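You operate a simulated robot arm through the tools that you are given. There is no shell and no other tool. Be economical: measure what you need, move in short steps, check, and stop when the job is done.

Carry out the task below with a simulated robot arm. There is one attempt and no reset: what you move stays moved.

TASK
Tip out the teal cup, brush the side plate and fold the napkin.
Fine: the last of the juice goes into the blue basin; stand the cup in it. Brush the crumbs off the teal side plate with the dry blue palm brush, stand the brush back and fold the blue napkin in half where it lies. The plate stays on the orange place mat. Spill no more than 8 ml a pour. Drop, tip, ram, crush, chip or break nothing, tools too; china and glass break by a fall, knock or squeeze; pinch, strike or load no finger, and keep suds out of food.

It is judged by the outcome, as a careful person would: the job done as asked, and still so three seconds after it is handed in. It fails if anything else is knocked over, pushed out of place, dropped, spilled or broken. Flat cloth is picked up by pressing the open fingertips on it (5 to 10 N) and closing them slowly along it; thin cloth reads only 2 to 8 mm in the jaws.

THE ROBOT
A 6-joint arm with a two-finger parallel gripper, fixed in place. Base frame: the origin is at the foot of the arm, x ahead of it, y to its left, z up. Readings come in m, rad, newtons and seconds.
Its first joint turns from -2.897 to 2.897 rad. Payload 4.1 kg.
The TCP is the grasp point between the finger pads, 0.023 m short of the fingertips. In the tool frame z runs along the fingers and y along their closing line. Largest opening 0.094 m; finger width 0.038, thickness 0.01; the body of the gripper, 0.054 by 0.096 m, starts 0.039 m behind the TCP.
Orientation is told as [roll, pitch, yaw] about the base's x, y, z axes, in that order, counted from this pose: with the fingers straight down and closing along the base's y, the tool's x points along the base's -x, its y along +y and its z along -z.

THE INTERFACE
- The arm moves only by the tool arm_command. Its argument "steps" is a list of rows, each an object (a shift or turn left out is 0, a gripper value left out holds the last) with "hand": the gripper command, from -1 (shut) to 1 (fully open), values between in proportion; "xyz": the shift along the tool's x, y, z in cm, a list of three; "angular": the turn, a rotation vector about the tool's x, y, z in rad, a list of three. In form: [{"hand": hand, "xyz": [dx, dy, dz], "angular": [ax, ay, az]}, ...]. A call has 1 to 8 rows; each row shifts and turns the commanded pose from where the row before left it, along the tool's axes as they then stand. Rows are played at 5 a second. More than 0.05 m and 0.15 rad between two rows, or a gripper value outside its range, and nothing of the call is played. Where a pose cannot be reached the arm comes as near as it can. A force on the tool above 40 N (or 10 N above the force at the start of the call, whichever is more), or a blocked arm, ends the call early, and 0.2 s more pass. Each finger travels about 0.045 m/s and halts on what it meets, pressing with about 28 N; the grip force reading is that of the motor and also rises with nothing between the fingers. The clock runs only during rows and for 0.2 s after the last one: add rows that do not move to give the fingers time. It gives the time, the measured TCP pose, the force on the tool (base axes), the opening and the grip force at its end, in the units of the frame above (readings bear some noise).
- Cameras (640 x 400 px; columns grow to the right, rows downward): "scene" is fixed at [0.2186, 0.499, 1.3655]; the picture's right is [-0.99, 0.16, 0.00], its down [0.16, 0.94, -0.30] and it looks along [-0.05, -0.29, -0.95] (base axes); focal length 214 px, centre (320, 200). "wrist" rides on the gripper at [0.086, 0.016, -0.074] in the tool frame; the picture's right is [-0.18, 0.98, 0.00], its down [-0.58, -0.11, -0.81] and it looks along [-0.79, -0.15, 0.59] (tool axes); focal length 243 px, centre (320, 200). There is no depth. A picture from a camera that has moved, and an enlarged one, comes with that camera's place and axes in the base frame and with its lens.
- grab_frame(camera): a new picture of that camera. The clock stands still meanwhile.
- raise_lower(by): slides the trunk up (or, below 0, down) by that many m; the arm rides with it, the base frame stays. It gives what a move gives, with no picture.
- zoom(camera, box): a new picture of the part [left, top, right, bottom] of that camera's present view, enlarged. The clock stands still meanwhile.
- sign_off(): hands the job in; it is judged then, once.

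Work in short steps. Places have to be worked out from the pictures, the camera data and where the tool is seen: move nearer, look again, correct. Check each grasp and each placing, and mend what went wrong. You have 120 turns and 68 pictures in all, those below and enlarged ones among them. Open the gripper and draw the arm clear of the work before you hand the job in, unless the task says otherwise; then end with one line.

The tools are called as name(argument=value, ...) on one line, values as JSON. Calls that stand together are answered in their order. arm_command: Moves the arm, as the interface text tells. Its arguments: {"type":"object","properties":{"steps":{"type":"array"}},"required":["steps"]} The other tools are called the same way: raise_lower (by) slides the trunk up or down; grab_frame (camera) takes a picture; zoom (camera, box) takes an enlarged picture of a part of a camera's view; sign_off () hands the job in.

At the start:

```text
clock: 0.0
position: [0.4481, 0.185, 1.1672]
orientation: [0.0, 0.0, 0.001]
contact_force: [0.2, 0.3, 0.2]
width: 0.0939
grasp_force: 0.0
trunk travel left (down, up): [-0.5, 0.09]
```

scene: 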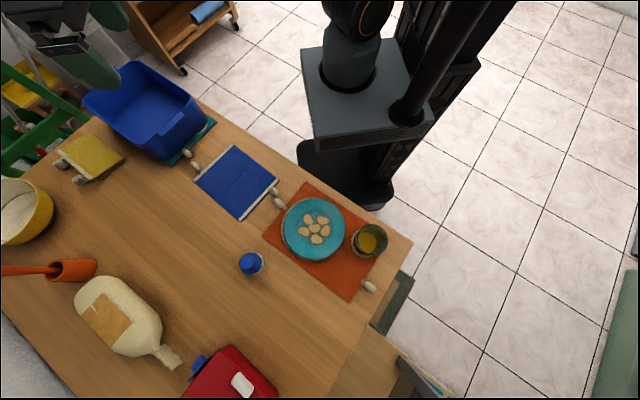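
wrist: 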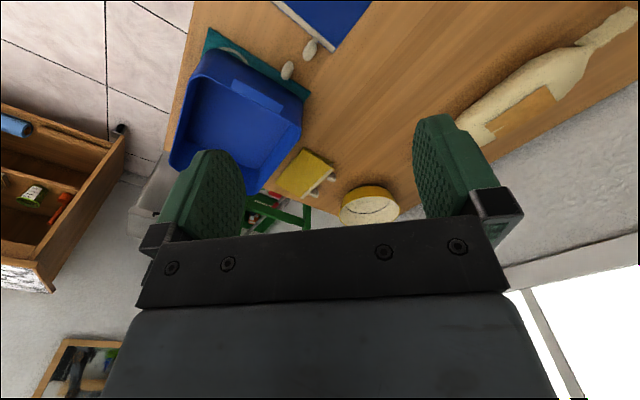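

The first pictures suggest the table is much higher than z = 0.12: triangulating both views gives about 0.75. I'll zoom in on the scene before moving.

zoom(camera="scene", box=[230, 160, 430, 310])

zoom(camera="scene", box=[50, 50, 290, 230])

```text
2.67 times, centred on (330, 235) of scene
camera zoom: at [0.2186, 0.499, 1.3655], right [-0.99, 0.16, 0.0], down [0.16, 0.94, -0.3], along [-0.05, -0.29, -0.95], focal length 572 px, centre (293, 107)
```

zoom: 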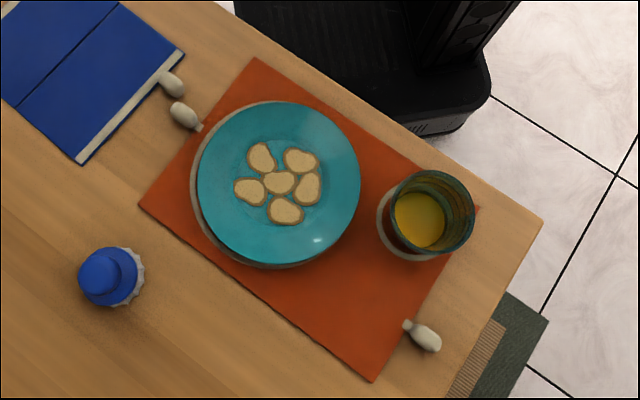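

```text
2.22 times, centred on (170, 140) of scene
camera zoom: at [0.2186, 0.499, 1.3655], right [-0.99, 0.16, 0.0], down [0.16, 0.94, -0.3], along [-0.05, -0.29, -0.95], focal length 477 px, centre (653, 333)
```

zoom: 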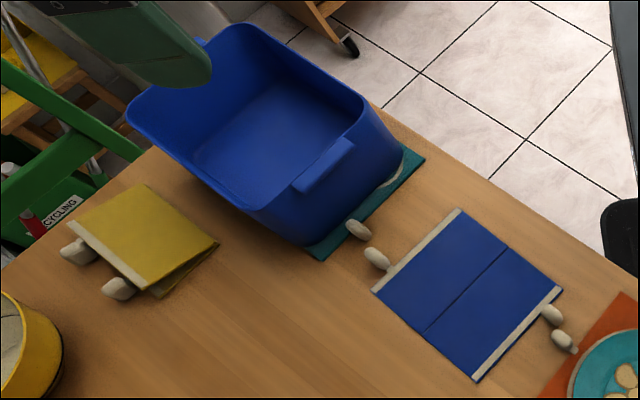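

The table has two mats, and the white knobs look like tabs on the cloths. I'll test how far the arm reaches over the basin while still high and clear.

arm_command(steps=[{"hand": 1, "xyz": [-3, -3, 0]}, {"xyz": [-3, -3.5, 0]}, {"xyz": [-3, -3.5, 0]}, {"xyz": [-3, -3.5, 0]}, {"xyz": [-3, -3.5, 0]}, {"xyz": [-3, -3.5, 0]}, {"xyz": [0, 0, 0]}, {"xyz": [0, 0, 0]}])

```text
clock: 1.8
position: [0.6282, -0.0203, 1.1668]
orientation: [0.001, 0.0, -0.002]
contact_force: [-0.6, 0.5, 0.6]
width: 0.0941
grasp_force: 0.0
trunk travel left (down, up): [-0.5, 0.09]
```

It reached 0.63 m with no trouble, so I'll go a little further, then look.

arm_command(steps=[{"xyz": [-3, -1.5, 0]}, {"xyz": [-3, -1.5, 0]}, {"xyz": [-2, -1, 0]}, {"xyz": [0, 0, 0]}, {"xyz": [0, 0, 0]}])

grab_frame(camera="scene")

grab_frame(camera="wrist")

```text
clock: 3.0
position: [0.6588, -0.053, 1.1482]
orientation: [0.001, 0.002, -0.001]
contact_force: [-0.2, 0.3, -0.1]
width: 0.0942
grasp_force: 0.0
out of reach, approached as far as the arm can: row 1, 2, 3
trunk travel left (down, up): [-0.5, 0.09]
```

```text
63 pictures are left
```

scene: 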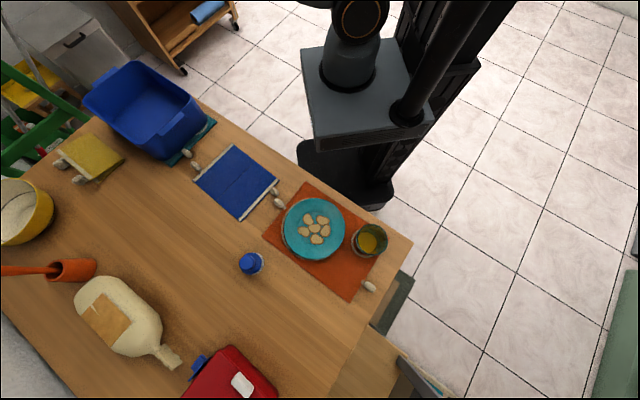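

```text
62 pictures are left
camera wrist: at [0.5728, -0.037, 1.2233], right [0.18, 0.98, 0.0], down [0.58, -0.11, 0.81], along [0.79, -0.15, -0.59], focal length 243 px, centre (320, 200)
```

wrist: 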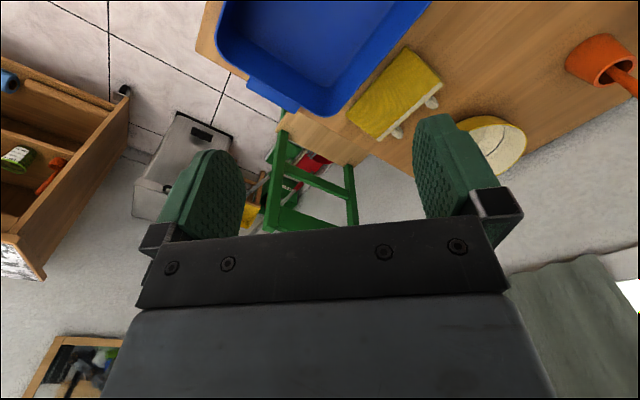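

The basin rim is centred near (0.655, -0.03), rim z about 0.88. I'll check reach lower down, still above the rim.

arm_command(steps=[{"xyz": [0, 0, 4]}, {"xyz": [0, 0, 4]}, {"xyz": [0, 0, 0]}, {"xyz": [-2, 0, 0]}, {"xyz": [0, 0, 0]}, {"xyz": [0, 0, 0]}])

grab_frame(camera="scene")

```text
clock: 4.4
position: [0.6776, -0.0523, 1.0695]
orientation: [0.0, 0.0, 0.0]
contact_force: [0.8, -0.4, 0.4]
width: 0.0941
grasp_force: 0.1
trunk travel left (down, up): [-0.5, 0.09]
```

```text
61 pictures are left
```

scene: 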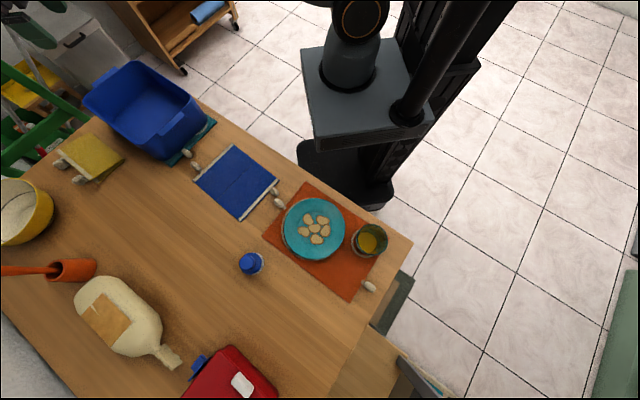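

Reach over the basin is good. Now I'll travel high across to the cup, estimated at about (0.075, 0.455).

arm_command(steps=[{"xyz": [3.75, 3.0, 0]}, {"xyz": [3.75, 3.0, 0]}, {"xyz": [3.75, 3.0, 0]}, {"xyz": [3.75, 3.0, 0]}, {"xyz": [3.75, 3.0, 0]}, {"xyz": [3.75, 3.0, 0]}, {"xyz": [3.75, 3.0, 0]}, {"xyz": [3.75, 3.0, 0]}])

arm_command(steps=[{"xyz": [3.5, 3.0, 0]}, {"xyz": [3.5, 3.0, 0]}, {"xyz": [3.5, 3.0, 0]}, {"xyz": [3.5, 3.0, 0]}, {"xyz": [3.5, 3.0, 0]}, {"xyz": [3.5, 3.0, 0]}, {"xyz": [3, 3, 0]}, {"xyz": [0, 0, 0]}])

grab_frame(camera="wrist")

```text
clock: 6.2
position: [0.3706, 0.1912, 1.0658]
orientation: [0.0, 0.001, 0.0]
contact_force: [0.3, -0.4, -0.6]
width: 0.0941
grasp_force: 0.1
trunk travel left (down, up): [-0.5, 0.09]
```

```text
clock: 8.0
position: [0.1353, 0.4, 1.0685]
orientation: [0.0, 0.0, -0.001]
contact_force: [0.4, 0.4, -0.8]
width: 0.0939
grasp_force: 0.1
trunk travel left (down, up): [-0.5, 0.09]
```

```text
60 pictures are left
camera wrist: at [0.0498, 0.4161, 1.143], right [0.18, 0.98, 0.0], down [0.58, -0.11, 0.81], along [0.79, -0.15, -0.59], focal length 243 px, centre (320, 200)
```

wrist: 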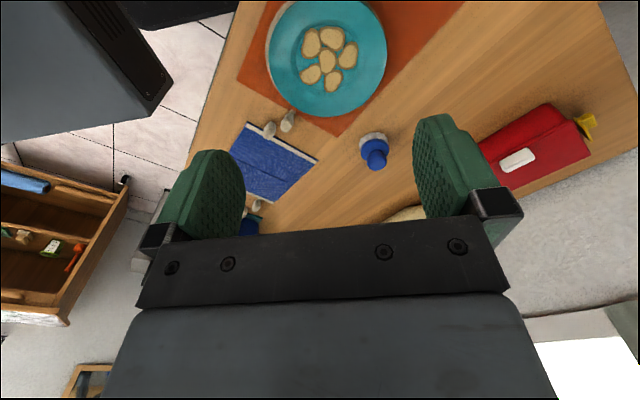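

Triangulating the plate puts it at (0.218, 0.393, 0.74), so the table top is around 0.72. I'll back off toward -x and turn the wrist a little to see the cup.

arm_command(steps=[{"xyz": [4, 0.5, 0]}, {"xyz": [4, 0.5, 0]}, {"xyz": [4, 0.5, 0]}, {"xyz": [4, 0.5, 2]}, {"angular": [0, 0, 0.13]}, {"angular": [0, 0, 0.13]}, {"angular": [0, 0, 0.12]}, {"xyz": [0, 0, 0]}])

grab_frame(camera="wrist")

```text
clock: 9.8
position: [-0.0231, 0.4191, 1.0499]
orientation: [0.001, 0.001, -0.382]
contact_force: [-0.2, -0.5, -0.2]
width: 0.0939
grasp_force: 0.0
trunk travel left (down, up): [-0.5, 0.09]
```

```text
59 pictures are left
camera wrist: at [-0.0964, 0.4659, 1.1238], right [0.54, 0.84, 0.0], down [0.5, -0.32, 0.81], along [0.68, -0.43, -0.59], focal length 243 px, centre (320, 200)
```

wrist: 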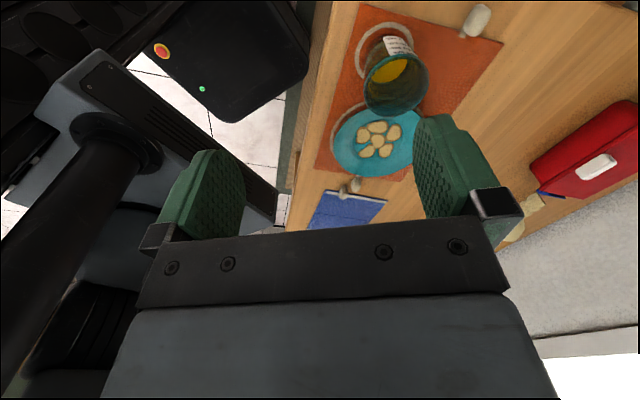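

The cup is in view and seems to have a printed note or label on it. Zooming.

zoom(camera="wrist", box=[310, 0, 510, 125])

```text
3.20 times, centred on (410, 62) of wrist
camera zoom: at [-0.0964, 0.4659, 1.1238], right [0.54, 0.84, 0.0], down [0.5, -0.32, 0.81], along [0.68, -0.43, -0.59], focal length 776 px, centre (32, 640)
```

zoom: 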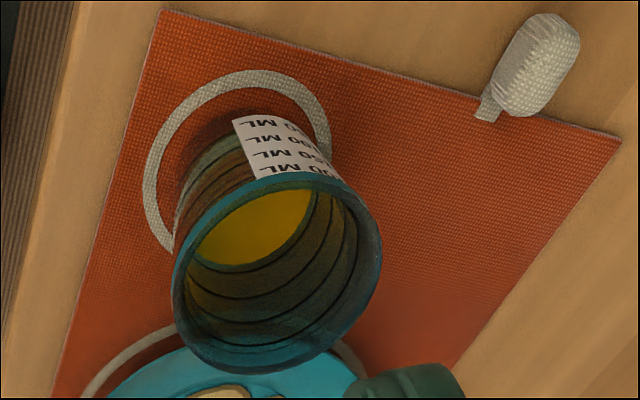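

The print is only a ml scale. I place the rim at about (0.082, 0.460, 0.84), diameter around 0.077. I'll hover above it with the jaws open and check the alignment.

arm_command(steps=[{"xyz": [-3, 3, 0]}, {"xyz": [-3, 3, 0]}, {"xyz": [-2, 1.65, 0]}, {"xyz": [0, 0, 4]}, {"xyz": [0, 0, 4]}, {"xyz": [0, 0, 4]}, {"xyz": [0, 0, 2]}, {"xyz": [0, 0, 0]}])

grab_frame(camera="wrist")

zoom(camera="scene", box=[290, 170, 450, 270])

```text
clock: 11.6
position: [0.0829, 0.4615, 0.9093]
orientation: [0.0, 0.0, -0.381]
contact_force: [-0.2, -0.4, 0.1]
width: 0.0942
grasp_force: 0.1
trunk travel left (down, up): [-0.5, 0.09]
```

```text
57 pictures are left
camera wrist: at [0.0093, 0.5087, 0.9838], right [0.54, 0.84, 0.0], down [0.5, -0.32, 0.81], along [0.68, -0.43, -0.59], focal length 243 px, centre (320, 200)
```

wrist: 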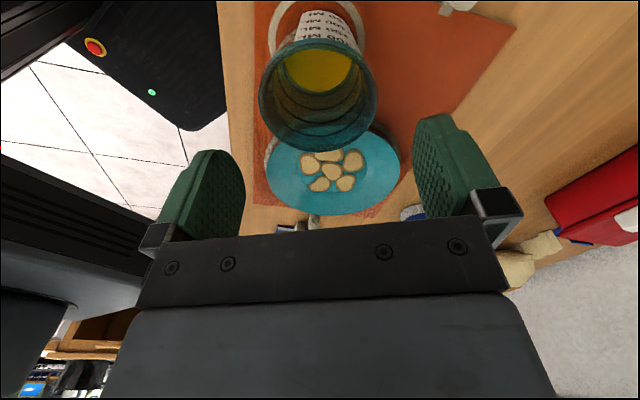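

```text
4.00 times, centred on (370, 220) of scene
camera zoom: at [0.2186, 0.499, 1.3655], right [-0.99, 0.16, 0.0], down [0.16, 0.94, -0.3], along [-0.05, -0.29, -0.95], focal length 858 px, centre (120, 120)
```

zoom: 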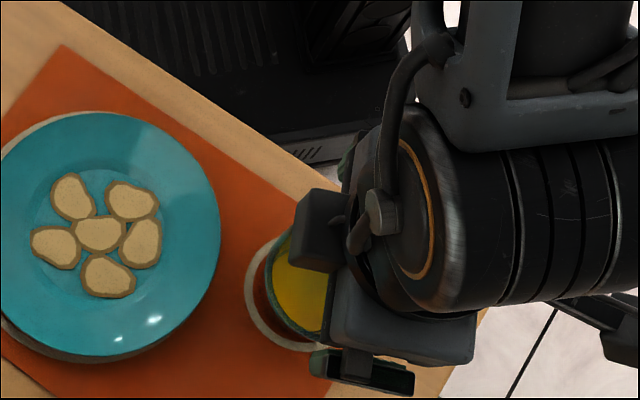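

The cup is centred under the jaws, with the rim about 0.077 below the TCP. I'll descend to z about 0.817, keeping the palm clear of the rim.

arm_command(steps=[{"xyz": [0, 0, 2.5]}, {"xyz": [0, 0, 2.5]}, {"xyz": [0, 0, 2]}, {"xyz": [0, 0, 2]}, {"xyz": [0, 0, 0]}, {"xyz": [0, 0, 0]}])

grab_frame(camera="wrist")

```text
clock: 13.0
position: [0.0808, 0.4615, 0.8178]
orientation: [0.001, -0.001, -0.382]
contact_force: [0.5, -0.1, 0.6]
width: 0.0942
grasp_force: 0.0
trunk travel left (down, up): [-0.5, 0.09]
```

```text
55 pictures are left
camera wrist: at [0.0073, 0.5067, 0.8934], right [0.54, 0.84, 0.0], down [0.5, -0.32, 0.81], along [0.68, -0.43, -0.59], focal length 243 px, centre (320, 200)
```

wrist: 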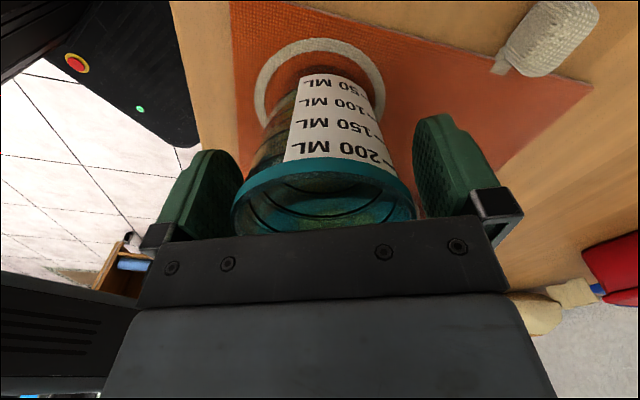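

The jaws straddle the cup below its rim. I'll close gently in stages and watch the grip force.

arm_command(steps=[{"hand": 0.8}, {"hand": 0.72}, {"hand": 0.66}, {"hand": 0.62}, {"hand": 0.62}])

```text
clock: 14.2
position: [0.0812, 0.459, 0.8199]
orientation: [-0.001, 0.0, -0.379]
contact_force: [0.1, 0.5, 1.3]
width: 0.0762
grasp_force: 0.1
trunk travel left (down, up): [-0.5, 0.09]
```

arm_command(steps=[{"hand": 0.58}, {"hand": 0.55}, {"hand": 0.52}, {"hand": 0.5}, {"hand": 0.5}])

```text
clock: 15.4
position: [0.0803, 0.4598, 0.8187]
orientation: [0.0, 0.001, -0.381]
contact_force: [-0.3, 1.3, 0.2]
width: 0.0721
grasp_force: 28.5
trunk travel left (down, up): [-0.5, 0.09]
```

Contact came at 0.072 m with the normal grip force. I'll lift slowly and check the hold.

arm_command(steps=[{"xyz": [0, 0, -1]}, {"xyz": [0, 0, -2]}, {"xyz": [0, 0, -3]}, {"xyz": [0, 0, -4]}, {"xyz": [0, 0, -4]}, {"xyz": [0, 0, -4]}, {"xyz": [0, 0, 0]}])

grab_frame(camera="wrist")

```text
clock: 17.0
position: [0.0802, 0.4589, 0.9987]
orientation: [0.001, -0.002, -0.379]
contact_force: [0.1, -0.2, -0.5]
width: 0.072
grasp_force: 28.2
trunk travel left (down, up): [-0.5, 0.09]
```

```text
54 pictures are left
camera wrist: at [0.0072, 0.5052, 1.0737], right [0.54, 0.84, 0.0], down [0.5, -0.32, 0.81], along [0.68, -0.43, -0.59], focal length 243 px, centre (320, 200)
```

wrist: 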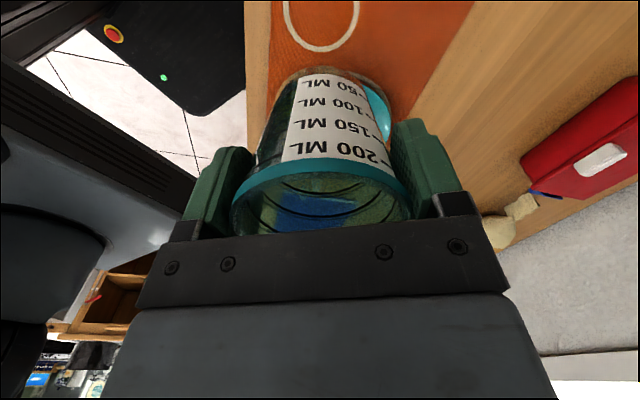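

The cup is held level. I'll turn it to yaw 0 and carry it smoothly and high toward the basin.

arm_command(steps=[{"xyz": [0, 0, -1.5], "angular": [0, 0, -0.08]}, {"xyz": [0, 0, -1.5], "angular": [0, 0, -0.1]}, {"angular": [0, 0, -0.1]}, {"angular": [0, 0, -0.1]}, {"xyz": [-1, -0.8, 0]}, {"xyz": [-2, -1.7, 0]}, {"xyz": [-2.6, -2.2, 0]}, {"xyz": [-2.6, -2.2, 0]}])

arm_command(steps=[{"xyz": [-2.6, -2.2, 0]}, {"xyz": [-2.6, -2.2, 0]}, {"xyz": [-2.6, -2.2, 0]}, {"xyz": [-2.6, -2.2, 0]}, {"xyz": [-2.6, -2.2, 0]}, {"xyz": [-2.6, -2.2, 0]}, {"xyz": [-2.6, -2.2, 0]}, {"xyz": [-2.6, -2.2, 0]}])

```text
clock: 18.8
position: [0.1608, 0.3873, 1.0313]
orientation: [-0.001, -0.001, -0.001]
contact_force: [-1.0, 0.1, -1.0]
width: 0.0718
grasp_force: 27.9
trunk travel left (down, up): [-0.5, 0.09]
```

```text
clock: 20.6
position: [0.3702, 0.2123, 1.0292]
orientation: [-0.001, 0.002, -0.002]
contact_force: [-0.2, -0.1, -1.4]
width: 0.0717
grasp_force: 28.1
trunk travel left (down, up): [-0.5, 0.09]
```

The grip is steady. I'll continue to about (0.66, -0.04).

arm_command(steps=[{"xyz": [-2.6, -2.3, 0]}, {"xyz": [-2.6, -2.3, 0]}, {"xyz": [-2.6, -2.3, 0]}, {"xyz": [-2.6, -2.3, 0]}, {"xyz": [-2.6, -2.3, 0]}, {"xyz": [-2.6, -2.3, 0]}, {"xyz": [-2.6, -2.3, 0]}, {"xyz": [-2.6, -2.3, 0]}])

arm_command(steps=[{"xyz": [-2.6, -2.3, 0]}, {"xyz": [-2.6, -2.3, 0]}, {"xyz": [-1.8, -1.5, 0]}, {"xyz": [-0.9, -0.7, 0]}, {"xyz": [0, 0, 0]}, {"xyz": [0, 0, 0]}])

grab_frame(camera="wrist")

zoom(camera="scene", box=[0, 0, 240, 180])

```text
clock: 22.4
position: [0.5794, 0.0301, 1.0304]
orientation: [0.001, 0.002, 0.0]
contact_force: [1.0, 0.4, -0.5]
width: 0.0721
grasp_force: 28.5
trunk travel left (down, up): [-0.5, 0.09]
```

```text
clock: 23.8
position: [0.6571, -0.0392, 1.0285]
orientation: [-0.001, 0.001, 0.0]
contact_force: [-0.6, 0.1, -0.8]
width: 0.072
grasp_force: 28.1
trunk travel left (down, up): [-0.5, 0.09]
```

```text
53 pictures are left
camera wrist: at [0.5716, -0.0226, 1.1026], right [0.18, 0.98, 0.0], down [0.58, -0.11, 0.81], along [0.79, -0.15, -0.59], focal length 243 px, centre (320, 200)
```

wrist: 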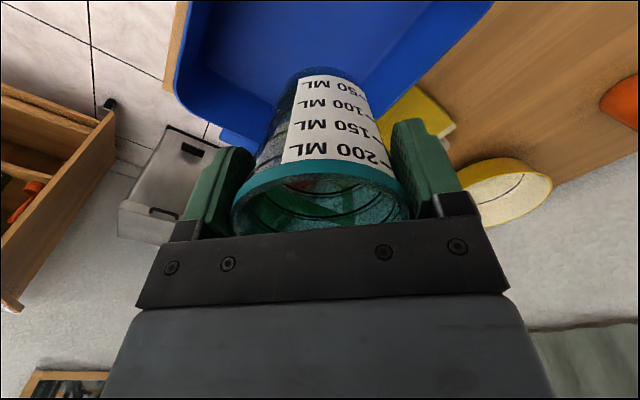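

```text
2.22 times, centred on (120, 90) of scene
camera zoom: at [0.2186, 0.499, 1.3655], right [-0.99, 0.16, 0.0], down [0.16, 0.94, -0.3], along [-0.05, -0.29, -0.95], focal length 477 px, centre (764, 444)
```

zoom: 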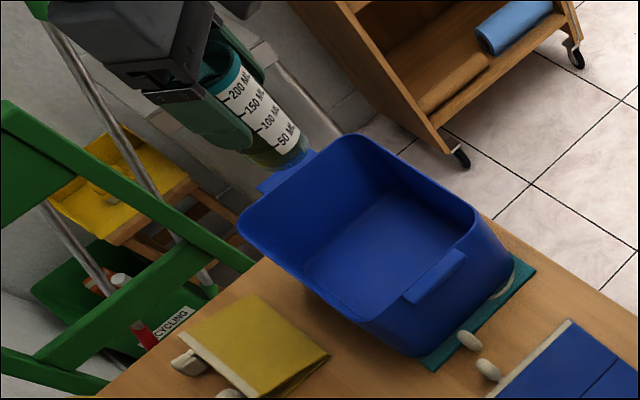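

The basin is confirmed: rim centre (0.67, -0.045), z 0.86. I'll begin tilting about the closing axis with the fingers swinging outward, so the lip stays over the basin middle.

arm_command(steps=[{"xyz": [-1, 0, 0]}, {"angular": [0, -0.1, 0]}, {"angular": [0, -0.12, 0]}, {"angular": [0, -0.12, 0]}, {"angular": [0, -0.12, 0]}, {"angular": [0, -0.12, 0]}, {"angular": [0, -0.12, 0]}, {"angular": [0, -0.12, 0]}])

zoom(camera="scene", box=[0, 0, 240, 180])

```text
clock: 25.6
position: [0.6672, -0.0377, 1.03]
orientation: [-0.002, -0.822, 0.002]
contact_force: [0.3, -1.0, -0.8]
width: 0.0718
grasp_force: 27.6
trunk travel left (down, up): [-0.5, 0.09]
```

```text
2.22 times, centred on (120, 90) of scene
camera zoom: at [0.2186, 0.499, 1.3655], right [-0.99, 0.16, 0.0], down [0.16, 0.94, -0.3], along [-0.05, -0.29, -0.95], focal length 477 px, centre (764, 444)
```

zoom: 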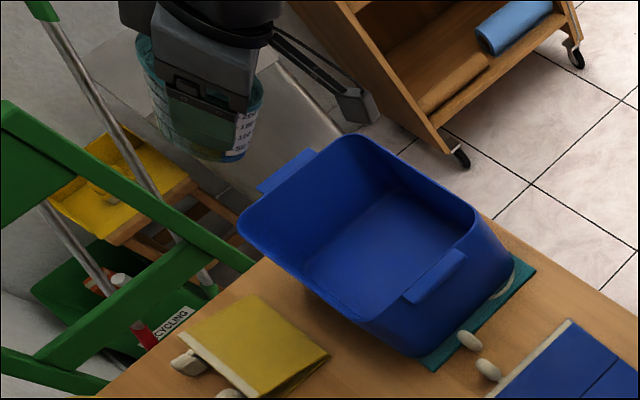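

The tilt is going as planned. I'll continue slowly through the pouring angles.

arm_command(steps=[{"angular": [0, -0.06, 0]}, {"angular": [0, -0.05, 0]}, {"angular": [0, -0.05, 0]}, {"angular": [0, -0.05, 0]}, {"angular": [0, -0.05, 0]}, {"angular": [0, -0.05, 0]}, {"angular": [0, -0.05, 0]}, {"angular": [0, -0.05, 0]}])

arm_command(steps=[{"angular": [0, -0.05, 0]}, {"angular": [0, -0.05, 0]}, {"angular": [0, -0.05, 0]}, {"angular": [0, -0.06, 0]}, {"angular": [0, -0.06, 0]}, {"angular": [0, -0.06, 0]}, {"angular": [0, -0.06, 0]}, {"angular": [0, -0.06, 0]}])

zoom(camera="scene", box=[0, 0, 240, 180])

```text
clock: 27.4
position: [0.6692, -0.029, 1.0289]
orientation: [0.073, -1.028, -0.015]
contact_force: [1.1, 0.5, -1.5]
width: 0.0722
grasp_force: 28.3
out of reach, approached as far as the arm can: row 2, 4, 6
trunk travel left (down, up): [-0.5, 0.09]
```

```text
clock: 29.2
position: [0.6684, -0.0592, 1.0344]
orientation: [0.404, -1.472, -0.348]
contact_force: [-0.4, 0.6, -0.6]
width: 0.072
grasp_force: 28.5
out of reach, approached as far as the arm can: row 5, 6, 7, 8
trunk travel left (down, up): [-0.5, 0.09]
```

```text
2.22 times, centred on (120, 90) of scene
camera zoom: at [0.2186, 0.499, 1.3655], right [-0.99, 0.16, 0.0], down [0.16, 0.94, -0.3], along [-0.05, -0.29, -0.95], focal length 477 px, centre (764, 444)
```

zoom: 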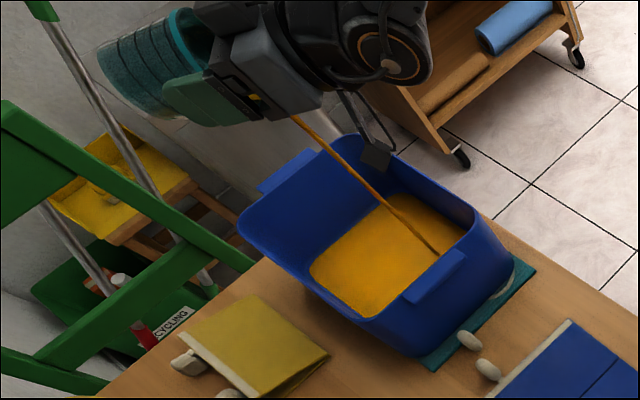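

The juice is running into the basin. I'll hold still and let it drain.

arm_command(steps=[{}, {}, {}, {}, {}, {}])

zoom(camera="scene", box=[0, 0, 240, 180])

```text
clock: 30.6
position: [0.6689, -0.0579, 1.0345]
orientation: [0.4, -1.472, -0.346]
contact_force: [0.1, 0.1, -1.0]
width: 0.0719
grasp_force: 27.3
trunk travel left (down, up): [-0.5, 0.09]
```

```text
2.22 times, centred on (120, 90) of scene
camera zoom: at [0.2186, 0.499, 1.3655], right [-0.99, 0.16, 0.0], down [0.16, 0.94, -0.3], along [-0.05, -0.29, -0.95], focal length 477 px, centre (764, 444)
```

zoom: 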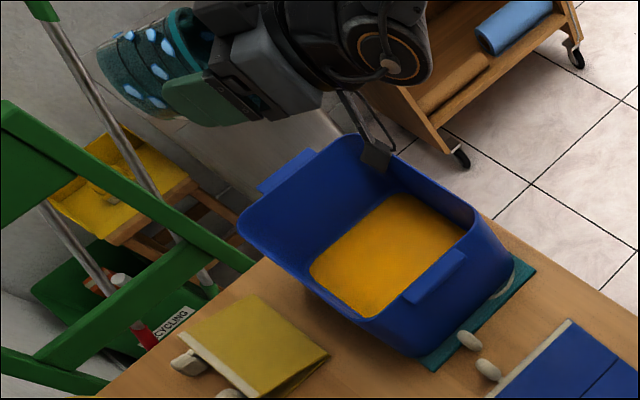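

The flow has stopped at about 84° tilt. To drain the last of it I'll ease back a little toward the robot and tilt slightly further.

arm_command(steps=[{"xyz": [0, 0, -1.5]}, {"xyz": [0, 0, -1.5]}, {}, {"angular": [0, -0.05, 0]}, {"angular": [0, -0.05, 0]}, {}, {}, {}])

zoom(camera="scene", box=[0, 0, 240, 180])

```text
clock: 32.4
position: [0.6381, -0.0671, 1.0385]
orientation: [1.807, -1.532, -1.752]
contact_force: [0.1, 0.8, -0.4]
width: 0.072
grasp_force: 27.9
out of reach, approached as far as the arm can: row 4, 5
trunk travel left (down, up): [-0.5, 0.09]
```

```text
2.22 times, centred on (120, 90) of scene
camera zoom: at [0.2186, 0.499, 1.3655], right [-0.99, 0.16, 0.0], down [0.16, 0.94, -0.3], along [-0.05, -0.29, -0.95], focal length 477 px, centre (764, 444)
```

zoom: 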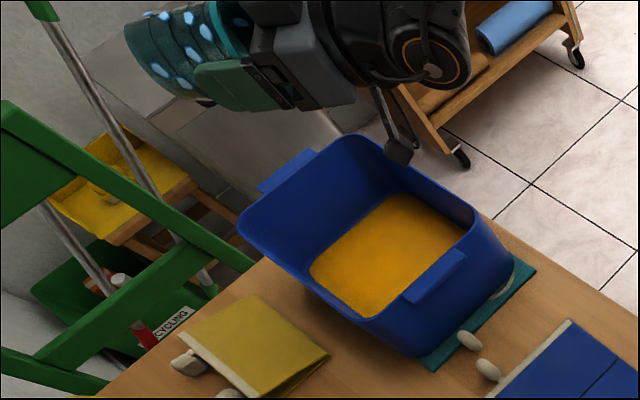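

Close look at the cup for any juice left.

zoom(camera="scene", box=[30, 0, 130, 60])

grab_frame(camera="wrist")

```text
6.40 times, centred on (80, 30) of scene
camera zoom: at [0.2186, 0.499, 1.3655], right [-0.99, 0.16, 0.0], down [0.16, 0.94, -0.3], along [-0.05, -0.29, -0.95], focal length 1373 px, centre (1856, 1288)
```

zoom: 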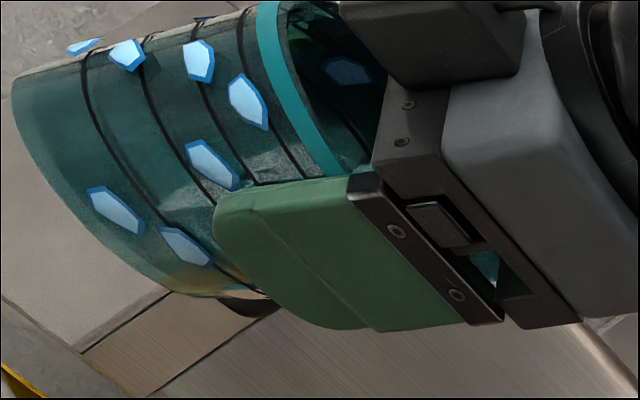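

```text
46 pictures are left
camera wrist: at [0.5643, -0.0525, 0.9514], right [-0.06, 0.97, 0.22], down [-0.8, -0.17, 0.57], along [0.59, -0.15, 0.79], focal length 243 px, centre (320, 200)
```

wrist: 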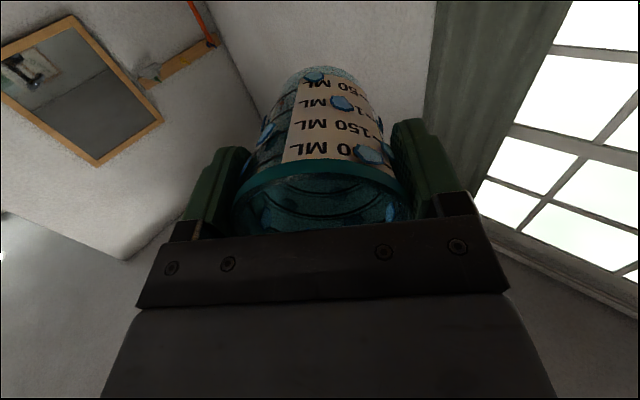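

The cup interior shows no yellow, so it's drained. I'll rotate it back upright, still above the basin.

arm_command(steps=[{"angular": [0, 0.1, 0]}, {"angular": [0, 0.1, 0]}, {"angular": [0, 0.1, 0]}, {"angular": [0, 0.1, 0]}, {"angular": [0, 0.1, 0]}, {"angular": [0, 0.1, 0]}, {"angular": [0, 0.1, 0]}, {"angular": [0, 0.1, 0]}])

arm_command(steps=[{"angular": [0, 0.1, 0]}, {"angular": [0, 0.1, 0]}, {"angular": [0, 0.1, 0]}, {"angular": [0, 0.1, 0]}, {"angular": [0, 0.1, 0]}, {"angular": [0, 0.1, 0]}, {"angular": [0, 0.1, 0]}, {"angular": [0, 0.1, 0]}])

arm_command(steps=[{"angular": [0, 0.1, 0]}, {"angular": [0, 0.08, 0]}, {}, {}])

zoom(camera="scene", box=[0, 0, 240, 180])

```text
clock: 34.2
position: [0.6385, -0.0695, 1.0389]
orientation: [0.055, -0.78, 0.005]
contact_force: [0.4, 0.5, -0.6]
width: 0.0715
grasp_force: 28.4
trunk travel left (down, up): [-0.5, 0.09]
```

```text
clock: 36.0
position: [0.6377, -0.0686, 1.0377]
orientation: [0.037, 0.021, 0.048]
contact_force: [0.0, 0.0, -1.7]
width: 0.0719
grasp_force: 28.6
trunk travel left (down, up): [-0.5, 0.09]
```

```text
clock: 37.0
position: [0.6377, -0.0675, 1.0367]
orientation: [0.039, 0.199, 0.054]
contact_force: [0.2, 0.1, 0.0]
width: 0.072
grasp_force: 27.6
trunk travel left (down, up): [-0.5, 0.09]
```

```text
2.22 times, centred on (120, 90) of scene
camera zoom: at [0.2186, 0.499, 1.3655], right [-0.99, 0.16, 0.0], down [0.16, 0.94, -0.3], along [-0.05, -0.29, -0.95], focal length 477 px, centre (764, 444)
```

zoom: 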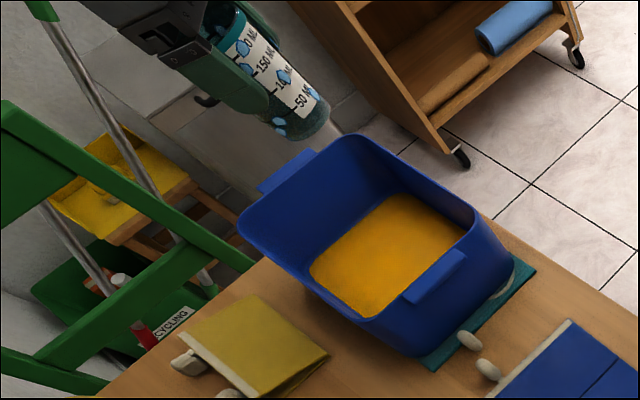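

Those unreachable rows weren't accumulated, so the tool is now overtilted by 0.2 rad. I'll level it and centre it over the basin.

arm_command(steps=[{"angular": [0.02, -0.1, 0.025]}, {"angular": [0.019, -0.099, 0.029]}, {"xyz": [-1.3, 1.1, 0]}, {"xyz": [-1.4, 1.1, 0]}, {}, {}])

grab_frame(camera="wrist")

```text
clock: 38.4
position: [0.6629, -0.0464, 1.0366]
orientation: [-0.006, 0.001, -0.002]
contact_force: [0.8, 0.4, -0.5]
width: 0.0718
grasp_force: 28.0
trunk travel left (down, up): [-0.5, 0.09]
```

```text
44 pictures are left
camera wrist: at [0.5778, -0.0294, 1.1107], right [0.19, 0.98, -0.01], down [0.58, -0.11, 0.81], along [0.79, -0.15, -0.59], focal length 243 px, centre (320, 200)
```

wrist: 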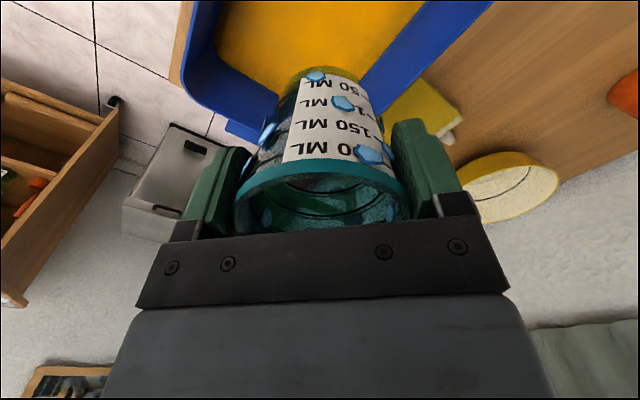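

Clear of the walls, the cup sits above the basin floor. I'll lower it into the basin, then feel for contact in small steps.

arm_command(steps=[{"xyz": [0, 0, 3]}, {"xyz": [0, 0, 3]}, {"xyz": [0, 0, 3]}, {"xyz": [0, 0, 3]}, {"xyz": [0, 0, 3]}, {"xyz": [0, 0, 2]}, {}, {}])

zoom(camera="scene", box=[0, 0, 240, 180])

```text
clock: 40.2
position: [0.6631, -0.0491, 0.8675]
orientation: [-0.008, 0.0, -0.003]
contact_force: [0.9, -0.6, -1.3]
width: 0.072
grasp_force: 27.8
trunk travel left (down, up): [-0.5, 0.09]
```

```text
2.22 times, centred on (120, 90) of scene
camera zoom: at [0.2186, 0.499, 1.3655], right [-0.99, 0.16, 0.0], down [0.16, 0.94, -0.3], along [-0.05, -0.29, -0.95], focal length 477 px, centre (764, 444)
```

zoom: 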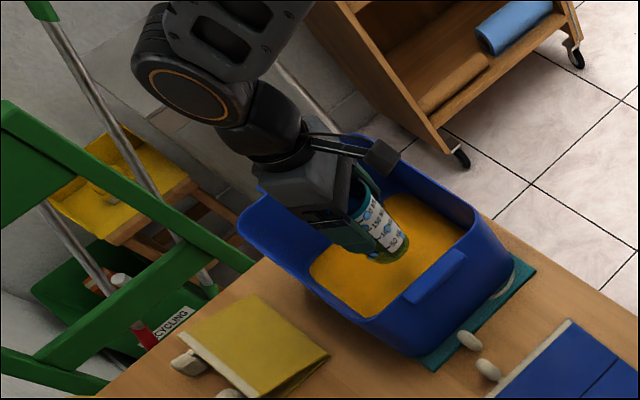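

Inside and clear of the walls. Fine lowering now.

arm_command(steps=[{"xyz": [0, 0, 0.8]}, {"xyz": [0, 0, 0.8]}, {"xyz": [0, 0, 0.7]}, {}])

arm_command(steps=[{"xyz": [0, 0, 0.3]}, {"xyz": [0, 0, 0.3]}, {}])

arm_command(steps=[{"xyz": [0, 0, 0.2]}, {"xyz": [0, 0, 0.2]}, {}])

```text
clock: 41.2
position: [0.6646, -0.0472, 0.846]
orientation: [-0.007, 0.0, -0.005]
contact_force: [0.5, 0.6, -0.2]
width: 0.072
grasp_force: 28.1
trunk travel left (down, up): [-0.5, 0.09]
```

```text
clock: 42.0
position: [0.6649, -0.0469, 0.8386]
orientation: [-0.006, 0.001, -0.002]
contact_force: [-0.3, -0.3, -0.3]
width: 0.0721
grasp_force: 27.7
trunk travel left (down, up): [-0.5, 0.09]
```

```text
clock: 42.8
position: [0.6648, -0.0468, 0.8353]
orientation: [-0.008, 0.001, -0.003]
contact_force: [0.0, -0.3, -1.3]
width: 0.0719
grasp_force: 28.5
trunk travel left (down, up): [-0.5, 0.09]
```

arm_command(steps=[{"xyz": [0, 0, 0.2]}, {"xyz": [0, 0, 0.2]}, {}])

arm_command(steps=[{"xyz": [0, 0, 0.2]}, {"xyz": [0, 0, 0.2]}, {}])

arm_command(steps=[{"xyz": [0, 0, 0.2]}, {}])

```text
clock: 43.6
position: [0.6651, -0.0472, 0.8314]
orientation: [-0.006, 0.0, -0.003]
contact_force: [0.2, -0.6, -0.1]
width: 0.0719
grasp_force: 27.4
trunk travel left (down, up): [-0.5, 0.09]
```

```text
clock: 44.4
position: [0.6651, -0.0479, 0.8271]
orientation: [-0.007, 0.002, -0.004]
contact_force: [0.1, -0.1, -0.4]
width: 0.072
grasp_force: 27.8
trunk travel left (down, up): [-0.5, 0.09]
```

```text
clock: 45.0
position: [0.6664, -0.0476, 0.824]
orientation: [-0.006, -0.001, -0.003]
contact_force: [0.1, -0.2, -1.0]
width: 0.0717
grasp_force: 28.5
trunk travel left (down, up): [-0.5, 0.09]
```

No contact yet; a few more 2 mm steps.

arm_command(steps=[{"xyz": [0, 0, 0.2]}, {}])

arm_command(steps=[{"xyz": [0, 0, 0.2]}, {}])

zoom(camera="scene", box=[80, 40, 220, 140])

```text
clock: 45.6
position: [0.6654, -0.0477, 0.8247]
orientation: [-0.008, 0.0, -0.004]
contact_force: [1.1, 1.1, 3.6]
width: 0.0719
grasp_force: 28.0
trunk travel left (down, up): [-0.5, 0.09]
```

```text
clock: 46.2
position: [0.6645, -0.0482, 0.8251]
orientation: [-0.006, -0.005, -0.005]
contact_force: [-1.0, 0.5, 17.2]
width: 0.0719
grasp_force: 28.0
trunk travel left (down, up): [-0.5, 0.09]
```

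```text
4.00 times, centred on (150, 90) of scene
camera zoom: at [0.2186, 0.499, 1.3655], right [-0.99, 0.16, 0.0], down [0.16, 0.94, -0.3], along [-0.05, -0.29, -0.95], focal length 858 px, centre (1000, 640)
```

zoom: 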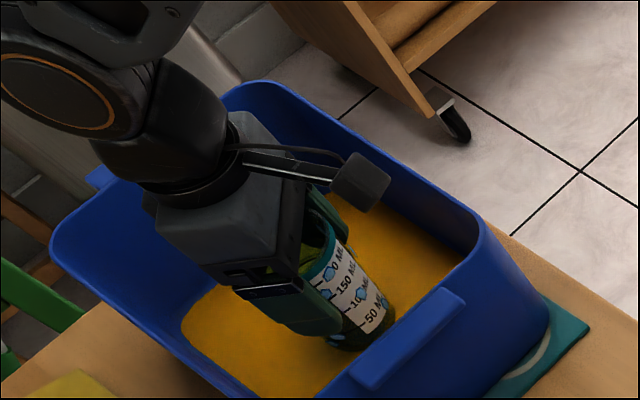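

The cup is on the floor (17 N). I'll relieve 2 mm and open the jaws gradually.

arm_command(steps=[{"xyz": [0, 0, -0.25]}, {"hand": 0.56}, {"hand": 0.65}, {"hand": 0.8}, {"hand": 1}, {"hand": 1}, {"hand": 1}])

arm_command(steps=[{"xyz": [0, 0, -1]}, {"xyz": [0, 0, -2]}, {"xyz": [0, 0, -3]}, {"xyz": [0, 0, -4]}, {"xyz": [0, 0, -4]}, {"xyz": [0, 0, -4]}])

zoom(camera="scene", box=[80, 40, 220, 140])

```text
clock: 47.8
position: [0.6646, -0.0488, 0.8233]
orientation: [-0.007, -0.001, -0.005]
contact_force: [0.2, 0.0, 0.1]
width: 0.0943
grasp_force: 0.0
trunk travel left (down, up): [-0.5, 0.09]
```

```text
clock: 49.2
position: [0.6637, -0.0498, 1.0]
orientation: [-0.006, -0.001, -0.003]
contact_force: [-0.6, 0.4, -0.1]
width: 0.0938
grasp_force: 0.0
trunk travel left (down, up): [-0.5, 0.09]
```

```text
4.00 times, centred on (150, 90) of scene
camera zoom: at [0.2186, 0.499, 1.3655], right [-0.99, 0.16, 0.0], down [0.16, 0.94, -0.3], along [-0.05, -0.29, -0.95], focal length 858 px, centre (1000, 640)
```

zoom: 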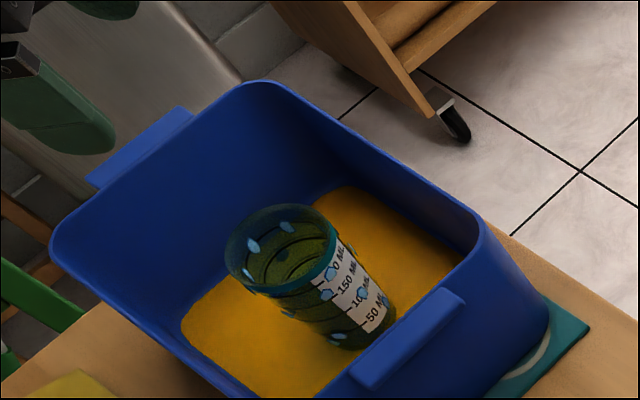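

The cup stands upright in the basin. Next, the brush, estimated at (0.405, 0.462); I'll move to view it.

arm_command(steps=[{"xyz": [2.7, 3.6, 0]}, {"xyz": [2.7, 3.6, 0]}, {"xyz": [2.7, 3.6, 0]}, {"xyz": [2.7, 3.6, 0]}, {"xyz": [2.7, 3.6, 0]}, {"xyz": [2.7, 3.6, 0]}, {"xyz": [2.7, 3.6, 0]}, {"xyz": [2.7, 3.6, 0]}])

arm_command(steps=[{"xyz": [2.7, 3.6, 0]}, {"xyz": [2.7, 3.6, 0]}, {"xyz": [2.7, 3.6, 0]}, {"xyz": [2.7, 3.6, 0]}, {"xyz": [2.7, 3.6, 0]}, {"xyz": [2.7, 3.0, 0]}, {}, {}])

grab_frame(camera="wrist")

```text
clock: 51.0
position: [0.4507, 0.2419, 1.0051]
orientation: [-0.009, 0.0, -0.003]
contact_force: [0.1, 0.0, -0.1]
width: 0.094
grasp_force: 0.0
trunk travel left (down, up): [-0.5, 0.09]
```

```text
clock: 52.8
position: [0.2884, 0.45, 1.0029]
orientation: [-0.008, 0.0, -0.003]
contact_force: [0.4, -0.2, 0.1]
width: 0.0942
grasp_force: 0.0
trunk travel left (down, up): [-0.5, 0.09]
```

```text
40 pictures are left
camera wrist: at [0.2027, 0.4669, 1.0769], right [0.19, 0.98, -0.01], down [0.58, -0.11, 0.81], along [0.79, -0.15, -0.59], focal length 243 px, centre (320, 200)
```

wrist: 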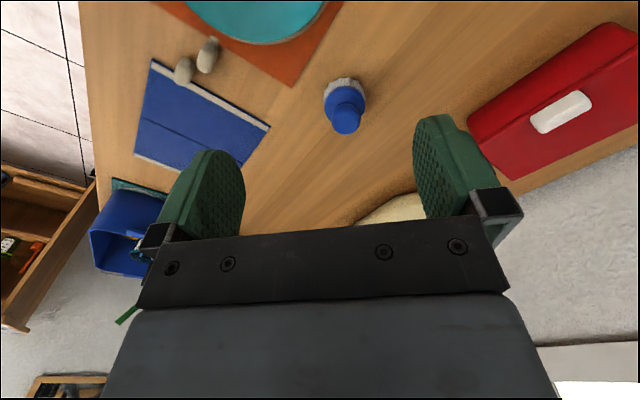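

zoom(camera="wrist", box=[296, 60, 392, 150])

zoom(camera="scene", box=[225, 240, 281, 285])

```text
4.44 times, centred on (344, 105) of wrist
camera zoom: at [0.2027, 0.4669, 1.0769], right [0.19, 0.98, -0.01], down [0.58, -0.11, 0.81], along [0.79, -0.15, -0.59], focal length 1078 px, centre (213, 622)
```

zoom: 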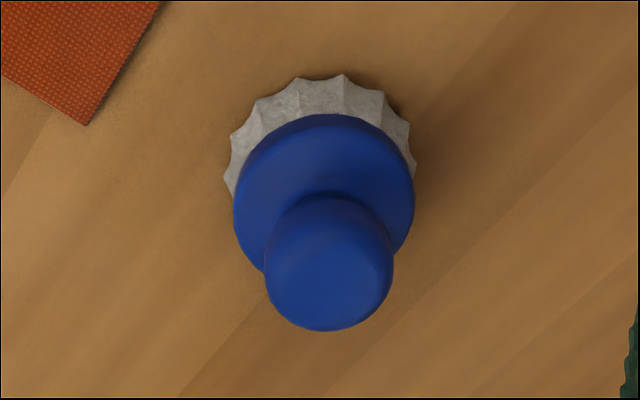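

```text
8.89 times, centred on (253, 262) of scene
camera zoom: at [0.2186, 0.499, 1.3655], right [-0.99, 0.16, 0.0], down [0.16, 0.94, -0.3], along [-0.05, -0.29, -0.95], focal length 1906 px, centre (916, -356)
```

zoom: 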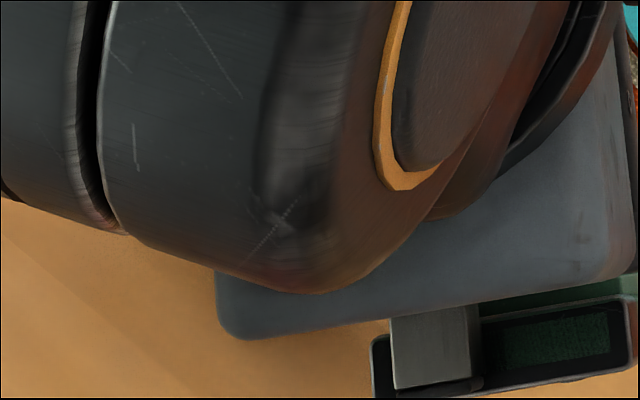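

The brush knob is about 39 mm across with its top at z 0.80, centred at (0.405, 0.464). Hover above it and check.

arm_command(steps=[{"xyz": [-4, 0.5, 0]}, {"xyz": [-4, 0.5, 0]}, {"xyz": [-3.7, 0.4, 0]}, {"xyz": [0, 0, 4]}, {"xyz": [0, 0, 4]}, {"xyz": [0, 0, 4]}, {}, {}])

grab_frame(camera="wrist")

```text
clock: 54.6
position: [0.4028, 0.4653, 0.8822]
orientation: [-0.007, 0.0, -0.003]
contact_force: [0.1, -0.1, 0.7]
width: 0.0939
grasp_force: 0.0
trunk travel left (down, up): [-0.5, 0.09]
```

```text
37 pictures are left
camera wrist: at [0.3171, 0.4822, 0.9574], right [0.19, 0.98, -0.01], down [0.58, -0.11, 0.81], along [0.79, -0.15, -0.59], focal length 243 px, centre (320, 200)
```

wrist: 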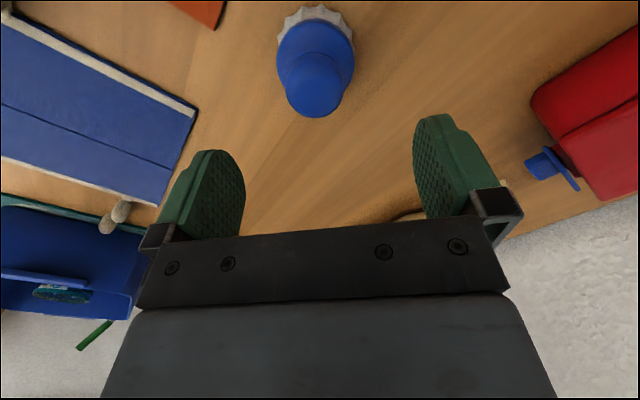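

Centred within 3 mm, with the knob top at z about 0.80. I'll nudge y, descend to z 0.79 and close gently.

arm_command(steps=[{"xyz": [0, -0.3, 3]}, {"xyz": [0, 0, 3]}, {"xyz": [0, 0, 2]}, {"xyz": [0, 0, 1.2]}, {}, {}])

arm_command(steps=[{"hand": 0.4}, {"hand": 0.1}, {"hand": -0.1}, {"hand": -0.2}, {"hand": -0.25}, {"hand": -0.25}, {"hand": -0.25}])

```text
clock: 56.0
position: [0.4051, 0.4623, 0.7893]
orientation: [-0.007, -0.001, -0.003]
contact_force: [0.3, -0.3, 0.0]
width: 0.0939
grasp_force: 0.0
trunk travel left (down, up): [-0.5, 0.09]
```

```text
clock: 57.6
position: [0.4045, 0.4609, 0.7892]
orientation: [-0.008, -0.001, -0.005]
contact_force: [0.7, 1.0, 1.1]
width: 0.0543
grasp_force: 28.2
trunk travel left (down, up): [-0.5, 0.09]
```

The jaws halted at 54 mm, more than the knob. I'll look.

grab_frame(camera="wrist")

zoom(camera="scene", box=[205, 225, 301, 285])

```text
36 pictures are left
camera wrist: at [0.3196, 0.478, 0.8637], right [0.19, 0.98, -0.01], down [0.58, -0.11, 0.81], along [0.79, -0.15, -0.59], focal length 243 px, centre (320, 200)
```

wrist: 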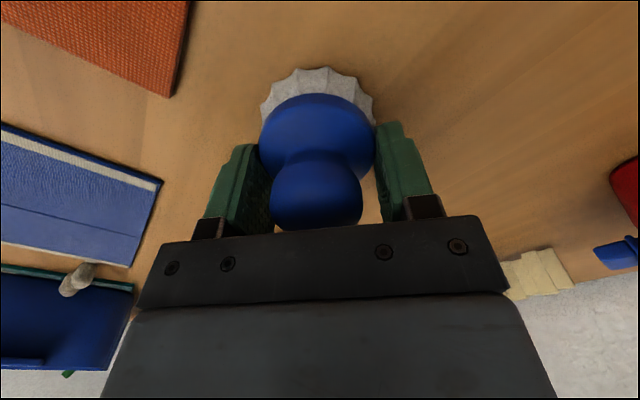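

```text
6.67 times, centred on (253, 255) of scene
camera zoom: at [0.2186, 0.499, 1.3655], right [-0.99, 0.16, 0.0], down [0.16, 0.94, -0.3], along [-0.05, -0.29, -0.95], focal length 1430 px, centre (767, -167)
```

zoom: 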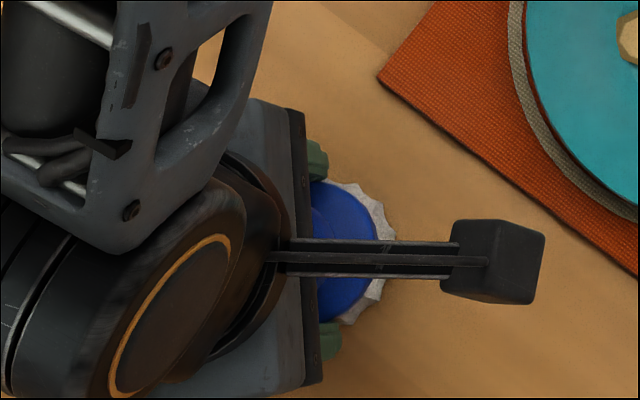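

The fingertips are catching the domed disc rather than the knob. I'll open, rise 13 mm and regrip on the knob.

arm_command(steps=[{"hand": 0.3}, {"hand": 0.5}, {"hand": 0.5, "xyz": [0, 0, -0.7]}, {"xyz": [0, 0, -0.6]}, {"hand": 0.2}, {"hand": 0.0}, {"hand": -0.15}, {"hand": -0.25}])

arm_command(steps=[{"hand": -0.3}, {"hand": -0.35}, {"hand": -0.4}, {"hand": -0.4}, {"hand": -0.4}])

grab_frame(camera="wrist")

```text
clock: 59.4
position: [0.4061, 0.4615, 0.8011]
orientation: [-0.006, -0.001, -0.003]
contact_force: [-0.4, 0.6, -0.7]
width: 0.0371
grasp_force: 28.1
trunk travel left (down, up): [-0.5, 0.09]
```

```text
clock: 60.6
position: [0.4045, 0.4628, 0.8012]
orientation: [-0.007, -0.001, -0.003]
contact_force: [-0.5, 0.1, 1.4]
width: 0.0374
grasp_force: 28.0
trunk travel left (down, up): [-0.5, 0.09]
```

```text
34 pictures are left
camera wrist: at [0.3201, 0.4785, 0.8761], right [0.19, 0.98, -0.01], down [0.58, -0.11, 0.81], along [0.79, -0.15, -0.59], focal length 243 px, centre (320, 200)
```

wrist: 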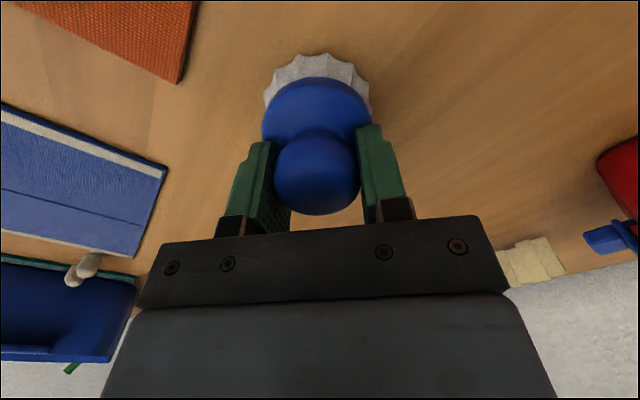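

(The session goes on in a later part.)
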